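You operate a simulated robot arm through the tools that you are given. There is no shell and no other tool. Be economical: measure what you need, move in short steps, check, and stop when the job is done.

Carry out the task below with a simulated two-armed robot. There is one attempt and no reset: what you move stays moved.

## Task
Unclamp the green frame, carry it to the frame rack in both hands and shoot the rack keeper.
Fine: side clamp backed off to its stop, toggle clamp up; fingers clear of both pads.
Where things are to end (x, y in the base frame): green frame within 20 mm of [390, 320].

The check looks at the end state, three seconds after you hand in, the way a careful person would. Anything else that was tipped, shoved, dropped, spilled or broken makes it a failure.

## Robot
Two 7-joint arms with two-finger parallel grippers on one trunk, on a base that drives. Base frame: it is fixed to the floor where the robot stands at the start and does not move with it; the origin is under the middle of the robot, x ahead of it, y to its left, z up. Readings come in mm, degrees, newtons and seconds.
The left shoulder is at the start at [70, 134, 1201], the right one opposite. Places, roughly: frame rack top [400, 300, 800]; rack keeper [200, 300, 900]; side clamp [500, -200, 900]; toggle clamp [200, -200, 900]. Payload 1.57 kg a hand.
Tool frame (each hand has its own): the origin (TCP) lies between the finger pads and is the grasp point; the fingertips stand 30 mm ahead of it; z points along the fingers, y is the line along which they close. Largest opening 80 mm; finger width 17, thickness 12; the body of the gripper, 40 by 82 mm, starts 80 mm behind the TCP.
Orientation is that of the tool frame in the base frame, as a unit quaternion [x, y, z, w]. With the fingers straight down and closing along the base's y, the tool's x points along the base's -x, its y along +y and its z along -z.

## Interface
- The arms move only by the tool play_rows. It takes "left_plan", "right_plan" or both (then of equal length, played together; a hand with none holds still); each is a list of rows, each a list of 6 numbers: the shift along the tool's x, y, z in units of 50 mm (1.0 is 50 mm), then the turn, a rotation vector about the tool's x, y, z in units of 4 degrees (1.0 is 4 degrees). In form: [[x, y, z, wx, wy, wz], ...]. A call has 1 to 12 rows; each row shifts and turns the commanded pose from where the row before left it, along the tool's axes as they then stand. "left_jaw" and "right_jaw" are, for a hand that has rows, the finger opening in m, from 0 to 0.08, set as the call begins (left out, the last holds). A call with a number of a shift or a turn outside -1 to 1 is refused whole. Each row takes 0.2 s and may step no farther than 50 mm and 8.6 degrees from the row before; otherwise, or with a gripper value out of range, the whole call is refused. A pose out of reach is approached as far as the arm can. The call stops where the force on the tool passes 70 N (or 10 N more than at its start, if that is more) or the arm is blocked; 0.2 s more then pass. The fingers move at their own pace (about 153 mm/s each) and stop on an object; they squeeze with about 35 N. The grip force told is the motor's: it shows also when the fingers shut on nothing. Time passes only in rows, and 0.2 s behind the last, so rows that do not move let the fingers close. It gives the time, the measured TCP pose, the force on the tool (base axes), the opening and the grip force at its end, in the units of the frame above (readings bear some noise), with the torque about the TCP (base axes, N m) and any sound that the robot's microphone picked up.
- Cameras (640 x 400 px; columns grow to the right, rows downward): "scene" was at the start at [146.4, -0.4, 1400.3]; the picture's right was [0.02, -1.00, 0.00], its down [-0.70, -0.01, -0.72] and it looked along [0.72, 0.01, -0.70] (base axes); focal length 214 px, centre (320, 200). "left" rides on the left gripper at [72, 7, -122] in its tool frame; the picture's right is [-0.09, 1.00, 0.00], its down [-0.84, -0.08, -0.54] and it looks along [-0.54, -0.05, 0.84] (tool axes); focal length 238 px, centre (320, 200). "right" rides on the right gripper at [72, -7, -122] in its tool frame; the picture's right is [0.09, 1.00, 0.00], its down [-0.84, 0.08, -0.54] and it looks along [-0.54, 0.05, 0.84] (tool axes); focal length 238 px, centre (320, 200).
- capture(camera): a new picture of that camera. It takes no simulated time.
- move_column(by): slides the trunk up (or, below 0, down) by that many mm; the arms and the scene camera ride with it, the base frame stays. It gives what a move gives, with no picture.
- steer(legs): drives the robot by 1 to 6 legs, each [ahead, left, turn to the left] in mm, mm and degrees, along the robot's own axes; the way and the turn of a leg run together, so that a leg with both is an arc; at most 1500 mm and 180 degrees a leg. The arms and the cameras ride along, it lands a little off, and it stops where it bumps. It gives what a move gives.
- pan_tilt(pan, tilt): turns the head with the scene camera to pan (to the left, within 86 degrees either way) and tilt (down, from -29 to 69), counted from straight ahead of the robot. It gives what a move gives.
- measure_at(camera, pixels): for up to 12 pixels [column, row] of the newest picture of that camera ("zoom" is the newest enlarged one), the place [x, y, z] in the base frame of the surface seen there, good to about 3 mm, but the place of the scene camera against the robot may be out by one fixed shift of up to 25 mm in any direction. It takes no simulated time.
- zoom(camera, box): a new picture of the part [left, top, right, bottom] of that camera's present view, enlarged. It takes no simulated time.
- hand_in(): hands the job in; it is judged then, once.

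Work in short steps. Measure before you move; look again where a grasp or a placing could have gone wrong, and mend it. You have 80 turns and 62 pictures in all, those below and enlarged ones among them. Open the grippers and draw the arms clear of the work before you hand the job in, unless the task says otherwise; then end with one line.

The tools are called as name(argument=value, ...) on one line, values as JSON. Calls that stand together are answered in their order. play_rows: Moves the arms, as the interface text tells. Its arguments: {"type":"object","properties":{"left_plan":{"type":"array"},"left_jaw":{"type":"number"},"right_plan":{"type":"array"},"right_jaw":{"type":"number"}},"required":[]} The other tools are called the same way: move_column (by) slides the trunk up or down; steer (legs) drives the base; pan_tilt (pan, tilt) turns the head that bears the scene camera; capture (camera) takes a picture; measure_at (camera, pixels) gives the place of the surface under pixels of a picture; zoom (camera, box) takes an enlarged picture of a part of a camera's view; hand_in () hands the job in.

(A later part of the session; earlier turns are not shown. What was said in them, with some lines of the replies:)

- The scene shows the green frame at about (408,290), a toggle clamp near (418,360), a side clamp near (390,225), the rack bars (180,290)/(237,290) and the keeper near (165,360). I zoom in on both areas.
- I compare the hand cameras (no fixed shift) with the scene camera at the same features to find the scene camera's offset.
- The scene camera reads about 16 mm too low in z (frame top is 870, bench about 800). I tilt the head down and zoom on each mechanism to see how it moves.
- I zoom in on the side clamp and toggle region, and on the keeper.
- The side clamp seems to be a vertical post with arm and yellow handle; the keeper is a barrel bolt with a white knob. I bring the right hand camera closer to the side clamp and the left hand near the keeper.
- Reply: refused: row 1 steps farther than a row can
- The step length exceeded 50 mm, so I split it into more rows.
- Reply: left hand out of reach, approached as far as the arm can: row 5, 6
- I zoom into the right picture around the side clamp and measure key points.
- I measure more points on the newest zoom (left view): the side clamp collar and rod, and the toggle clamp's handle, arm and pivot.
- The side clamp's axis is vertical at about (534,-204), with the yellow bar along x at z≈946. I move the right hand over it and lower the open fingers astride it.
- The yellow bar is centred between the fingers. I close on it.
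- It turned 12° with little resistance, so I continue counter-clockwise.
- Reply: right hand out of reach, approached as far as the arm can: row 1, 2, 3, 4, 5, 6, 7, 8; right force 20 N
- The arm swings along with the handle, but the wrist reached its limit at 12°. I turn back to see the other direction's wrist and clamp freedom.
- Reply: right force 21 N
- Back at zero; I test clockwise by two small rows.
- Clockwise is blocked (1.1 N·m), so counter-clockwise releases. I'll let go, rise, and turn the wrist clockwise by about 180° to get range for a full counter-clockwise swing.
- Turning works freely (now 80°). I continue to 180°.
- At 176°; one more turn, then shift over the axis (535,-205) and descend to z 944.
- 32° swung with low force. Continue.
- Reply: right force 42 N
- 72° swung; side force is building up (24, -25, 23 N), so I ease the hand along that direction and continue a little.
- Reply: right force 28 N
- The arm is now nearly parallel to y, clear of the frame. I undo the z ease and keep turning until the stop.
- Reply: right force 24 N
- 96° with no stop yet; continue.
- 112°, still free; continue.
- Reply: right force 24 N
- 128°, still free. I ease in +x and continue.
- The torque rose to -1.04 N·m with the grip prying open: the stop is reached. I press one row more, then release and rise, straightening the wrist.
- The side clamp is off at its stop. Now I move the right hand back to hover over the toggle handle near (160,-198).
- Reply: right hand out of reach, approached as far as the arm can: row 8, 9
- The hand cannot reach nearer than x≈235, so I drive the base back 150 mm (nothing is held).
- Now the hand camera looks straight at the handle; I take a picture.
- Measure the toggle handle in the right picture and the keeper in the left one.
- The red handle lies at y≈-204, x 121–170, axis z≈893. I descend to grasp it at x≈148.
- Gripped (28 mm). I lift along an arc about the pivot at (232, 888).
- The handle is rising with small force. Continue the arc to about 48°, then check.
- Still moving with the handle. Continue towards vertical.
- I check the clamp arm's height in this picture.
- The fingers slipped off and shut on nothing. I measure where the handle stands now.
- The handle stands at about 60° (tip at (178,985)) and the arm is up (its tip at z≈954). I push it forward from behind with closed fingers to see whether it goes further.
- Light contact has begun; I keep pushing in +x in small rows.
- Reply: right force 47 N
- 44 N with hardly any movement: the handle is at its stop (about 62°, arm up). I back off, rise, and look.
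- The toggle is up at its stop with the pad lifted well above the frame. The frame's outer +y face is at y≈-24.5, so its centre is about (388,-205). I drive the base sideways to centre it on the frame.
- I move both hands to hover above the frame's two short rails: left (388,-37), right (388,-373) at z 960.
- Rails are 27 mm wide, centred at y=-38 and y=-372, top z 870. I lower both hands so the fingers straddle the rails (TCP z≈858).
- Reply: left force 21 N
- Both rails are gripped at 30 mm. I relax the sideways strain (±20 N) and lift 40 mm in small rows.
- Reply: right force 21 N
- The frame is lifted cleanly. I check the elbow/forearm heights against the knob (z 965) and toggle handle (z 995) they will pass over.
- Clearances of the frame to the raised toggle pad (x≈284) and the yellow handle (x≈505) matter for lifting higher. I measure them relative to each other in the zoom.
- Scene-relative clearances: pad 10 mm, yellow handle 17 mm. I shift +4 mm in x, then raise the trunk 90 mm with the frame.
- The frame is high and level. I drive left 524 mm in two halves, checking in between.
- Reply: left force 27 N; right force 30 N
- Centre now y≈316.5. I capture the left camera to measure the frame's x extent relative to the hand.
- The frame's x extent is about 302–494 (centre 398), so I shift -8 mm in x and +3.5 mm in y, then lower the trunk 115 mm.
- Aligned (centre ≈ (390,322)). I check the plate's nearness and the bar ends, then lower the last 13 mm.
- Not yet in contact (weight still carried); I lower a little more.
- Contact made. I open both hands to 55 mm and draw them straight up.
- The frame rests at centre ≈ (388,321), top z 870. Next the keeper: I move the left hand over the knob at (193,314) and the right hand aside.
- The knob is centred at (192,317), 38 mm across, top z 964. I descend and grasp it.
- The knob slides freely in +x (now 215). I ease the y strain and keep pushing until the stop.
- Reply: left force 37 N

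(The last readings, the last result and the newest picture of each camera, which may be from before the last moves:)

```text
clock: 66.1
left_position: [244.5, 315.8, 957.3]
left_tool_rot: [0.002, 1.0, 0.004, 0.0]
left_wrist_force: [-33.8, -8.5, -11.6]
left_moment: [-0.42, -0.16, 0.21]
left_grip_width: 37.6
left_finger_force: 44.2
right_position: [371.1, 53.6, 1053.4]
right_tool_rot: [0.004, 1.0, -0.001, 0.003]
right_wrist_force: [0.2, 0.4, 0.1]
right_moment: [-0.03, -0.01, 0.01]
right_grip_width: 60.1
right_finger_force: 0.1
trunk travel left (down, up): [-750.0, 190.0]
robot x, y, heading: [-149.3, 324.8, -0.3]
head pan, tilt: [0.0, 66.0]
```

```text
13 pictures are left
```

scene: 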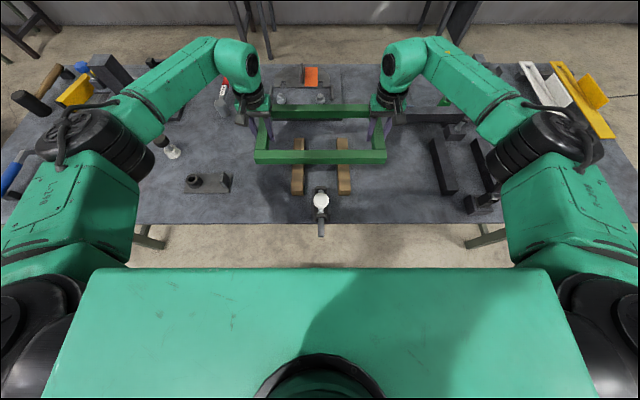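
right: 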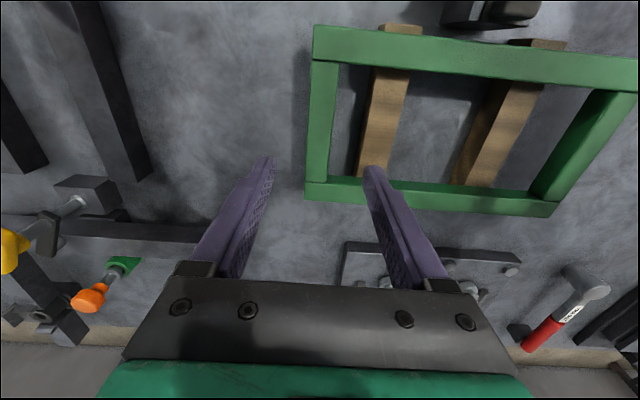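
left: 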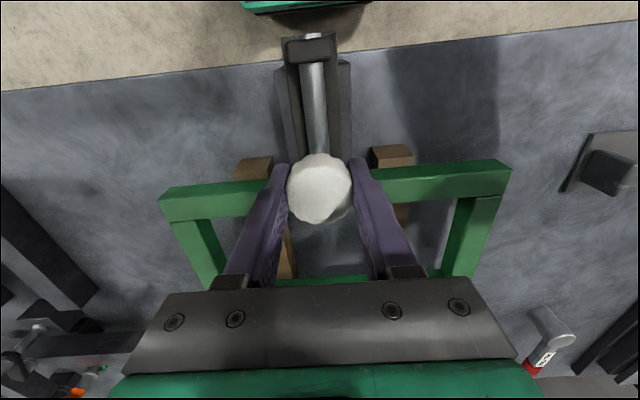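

The knob moved about 52 mm and stopped at 34 N against the front bracket; the bolt tip should now be over the near rail. I relax the push, open and rise to look.

play_rows(left_plan=[[0.15, 0, 0, 0, 0, 0]])

play_rows(left_plan=[[0, 0, 0, 0, 0, 0], [0, 0, 0, 0, 0, 0], [0, 0, -0.8, 0, 0, 0], [0, 0, -0.9, 0, 0, 0], [0.9, 0, 0, 0, 0, 0], [0.9, 0, 0, 0, 0, 0]], left_jaw=0.08)

capture(camera="left")

```text
clock: 66.5
left_position: [245.3, 315.1, 956.2]
left_tool_rot: [0.0, 1.0, 0.003, 0.002]
left_wrist_force: [-15.3, -9.4, -7.1]
left_moment: [-0.16, 1.17, -0.17]
left_grip_width: 38.0
left_finger_force: 43.7
right_position: [378.2, 54.1, 1052.3]
right_tool_rot: [0.004, 1.0, -0.001, 0.001]
right_wrist_force: [0.1, -0.2, 0.1]
right_moment: [0.01, 0.03, -0.02]
right_grip_width: 60.0
right_finger_force: 0.0
trunk travel left (down, up): [-750.0, 190.0]
robot x, y, heading: [-149.4, 319.3, 0.0]
head pan, tilt: [0.0, 66.0]
```

```text
clock: 67.9
left_position: [155.6, 316.8, 1038.9]
left_tool_rot: [0.0, 1.0, 0.002, 0.0]
left_wrist_force: [-0.3, -0.3, -0.9]
left_moment: [0.04, -0.01, 0.02]
left_grip_width: 80.1
left_finger_force: 0.1
right_position: [378.5, 56.9, 1051.4]
right_tool_rot: [0.004, 1.0, -0.002, 0.0]
right_wrist_force: [0.0, -0.2, 0.1]
right_moment: [0.0, -0.03, 0.0]
right_grip_width: 60.0
right_finger_force: 0.1
trunk travel left (down, up): [-750.0, 190.0]
robot x, y, heading: [-149.8, 319.4, -0.1]
head pan, tilt: [0.0, 66.0]
```

```text
12 pictures are left
```

left: 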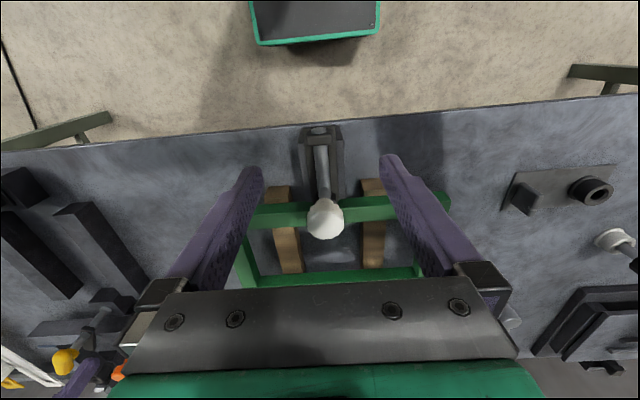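

I move the left hand aside and look at the keeper with the scene camera.

play_rows(left_plan=[[0, 0.8, -0.4, 0, 0, 0], [0, 0.9, 0, 0, 0, 0], [0, 0.9, 0, 0, 0, 0], [0, 0.9, 0, 0, 0, 0]])

zoom(camera="scene", box=[250, 110, 390, 250])

measure_at(camera="zoom", pixels=[[322, 160], [322, 110], [325, 98], [330, 105], [200, 150], [200, 130]])

```text
clock: 68.9
left_position: [155.7, 494.4, 1061.0]
left_tool_rot: [0.001, 1.0, 0.001, 0.0]
left_wrist_force: [-0.5, -0.3, -0.5]
left_moment: [-0.04, -0.01, 0.01]
left_grip_width: 80.0
left_finger_force: 0.1
right_position: [379.3, 57.6, 1050.9]
right_tool_rot: [0.004, 1.0, -0.002, 0.0]
right_wrist_force: [0.2, 0.2, 0.3]
right_moment: [-0.01, 0.02, 0.02]
right_grip_width: 59.7
right_finger_force: 0.1
trunk travel left (down, up): [-750.0, 190.0]
robot x, y, heading: [-149.3, 322.8, 0.1]
head pan, tilt: [0.0, 66.0]
```

```text
2.86 times, centred on (320, 180) of scene
```

zoom: 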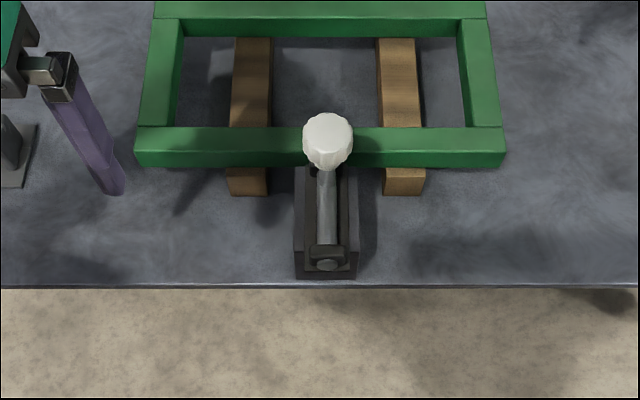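

```text
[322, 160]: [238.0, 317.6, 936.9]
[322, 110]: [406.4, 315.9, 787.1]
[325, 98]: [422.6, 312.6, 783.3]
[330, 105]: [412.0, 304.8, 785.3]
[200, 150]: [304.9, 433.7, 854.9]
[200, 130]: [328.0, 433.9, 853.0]
```

The bolt tip is hidden behind the knob in this view. I move the left hand to look at it from the side.

play_rows(left_plan=[[-0.75, -0.4, 0, 0, 0, 0], [-0.75, -0.4, 0, 0, 0, 0], [-0.75, -0.4, 0, 0, 0, 0], [-0.75, -0.4, 0, 0, 0, 0]])

zoom(camera="left", box=[120, 0, 360, 200])

```text
clock: 69.9
left_position: [310.0, 411.1, 1059.2]
left_tool_rot: [0.0, 1.0, 0.003, 0.0]
left_wrist_force: [-0.4, 0.7, 0.1]
left_moment: [0.0, 0.01, 0.0]
left_grip_width: 80.0
left_finger_force: 0.0
right_position: [380.8, 53.3, 1049.2]
right_tool_rot: [0.003, 1.0, -0.003, 0.0]
right_wrist_force: [0.7, 0.1, -0.2]
right_moment: [0.01, 0.0, 0.03]
right_grip_width: 60.1
right_finger_force: 0.1
trunk travel left (down, up): [-750.0, 190.0]
robot x, y, heading: [-149.0, 318.8, -0.5]
head pan, tilt: [0.0, 66.0]
```

```text
2.00 times, centred on (240, 100) of left
```

zoom: 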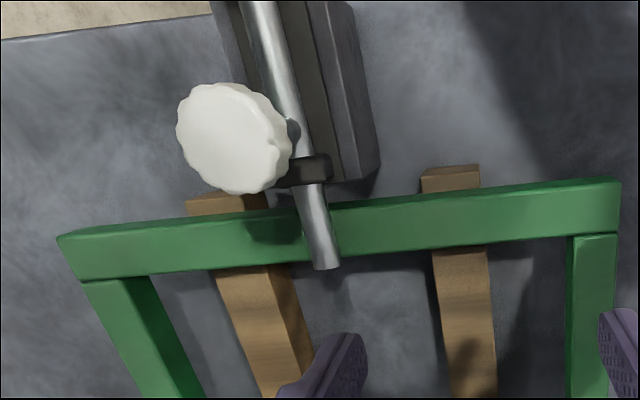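

The bolt lies over the near rail: keeper shot. I raise both arms clear, then turn the head to verify the clamps.

play_rows(left_plan=[[0, 0, -0.9, 0, 0, 0], [0, 0.3, -0.9, 0, 0, 0], [0.4, 0.8, 0, 0, 0, 0], [0.4, 0.8, 0, 0, 0, 0]], right_plan=[[0, 0, -0.9, 0, 0, 0], [0, 0, -0.9, 0, 0, 0], [0.4, 0.3, 0, 0, 0, 0], [0.4, 0.3, 0, 0, 0, 0]], right_jaw=0.08)

pan_tilt(pan=-45, tilt=50)

capture(camera="scene")

```text
clock: 70.9
left_position: [264.1, 509.0, 1150.3]
left_tool_rot: [0.0, 1.0, 0.001, 0.001]
left_wrist_force: [-0.2, 0.7, 1.0]
left_moment: [-0.02, -0.06, -0.01]
left_grip_width: 79.7
left_finger_force: 0.0
right_position: [338.5, 88.9, 1141.7]
right_tool_rot: [0.003, 1.0, -0.003, 0.001]
right_wrist_force: [0.6, 0.9, -0.3]
right_moment: [-0.03, -0.02, 0.0]
right_grip_width: 79.9
right_finger_force: 0.0
trunk travel left (down, up): [-750.0, 190.0]
robot x, y, heading: [-152.5, 321.9, -0.2]
head pan, tilt: [0.0, 66.0]
```

```text
clock: 72.0
left_position: [267.4, 507.3, 1149.2]
left_tool_rot: [0.0, 1.0, 0.002, 0.0]
left_wrist_force: [0.0, 0.2, 0.1]
left_moment: [0.03, -0.03, -0.02]
left_grip_width: 79.9
left_finger_force: 0.0
right_position: [339.6, 86.4, 1140.2]
right_tool_rot: [0.003, 1.0, -0.003, 0.0]
right_wrist_force: [-0.1, 0.4, -0.3]
right_moment: [-0.01, 0.01, 0.01]
right_grip_width: 80.0
right_finger_force: 0.1
trunk travel left (down, up): [-750.0, 190.0]
robot x, y, heading: [-150.5, 322.8, -0.1]
head pan, tilt: [-45.0, 50.0]
```

```text
9 pictures are left
```

scene: 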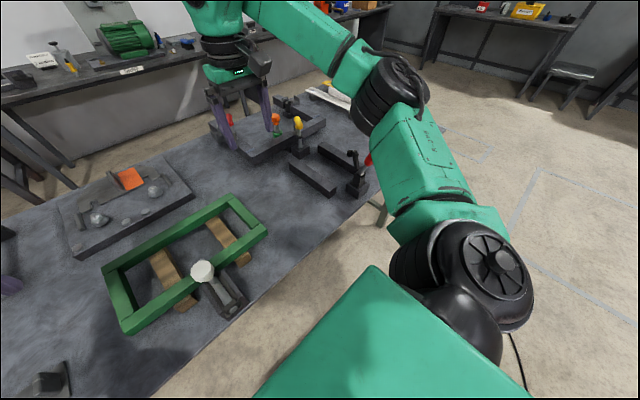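

I zoom on the clamps to confirm they have stayed open.

zoom(camera="scene", box=[260, 90, 390, 210])

```text
3.33 times, centred on (325, 150) of scene
```

zoom: 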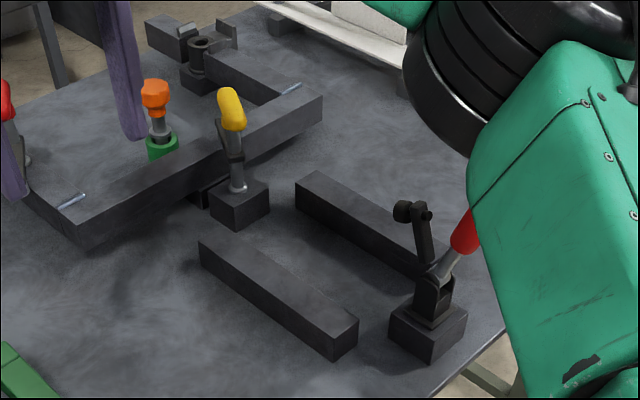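

The toggle is up, the side clamp is off at its stop, the frame is on the rack under the shot bolt, and both hands are clear.

hand_in()

```text
The job is handed in.
```

The green frame is on the rack at about (388, 321) with the keeper bolt shot over its near rail; the side clamp is backed off to its stop, the toggle clamp is up, and both hands are open and clear.
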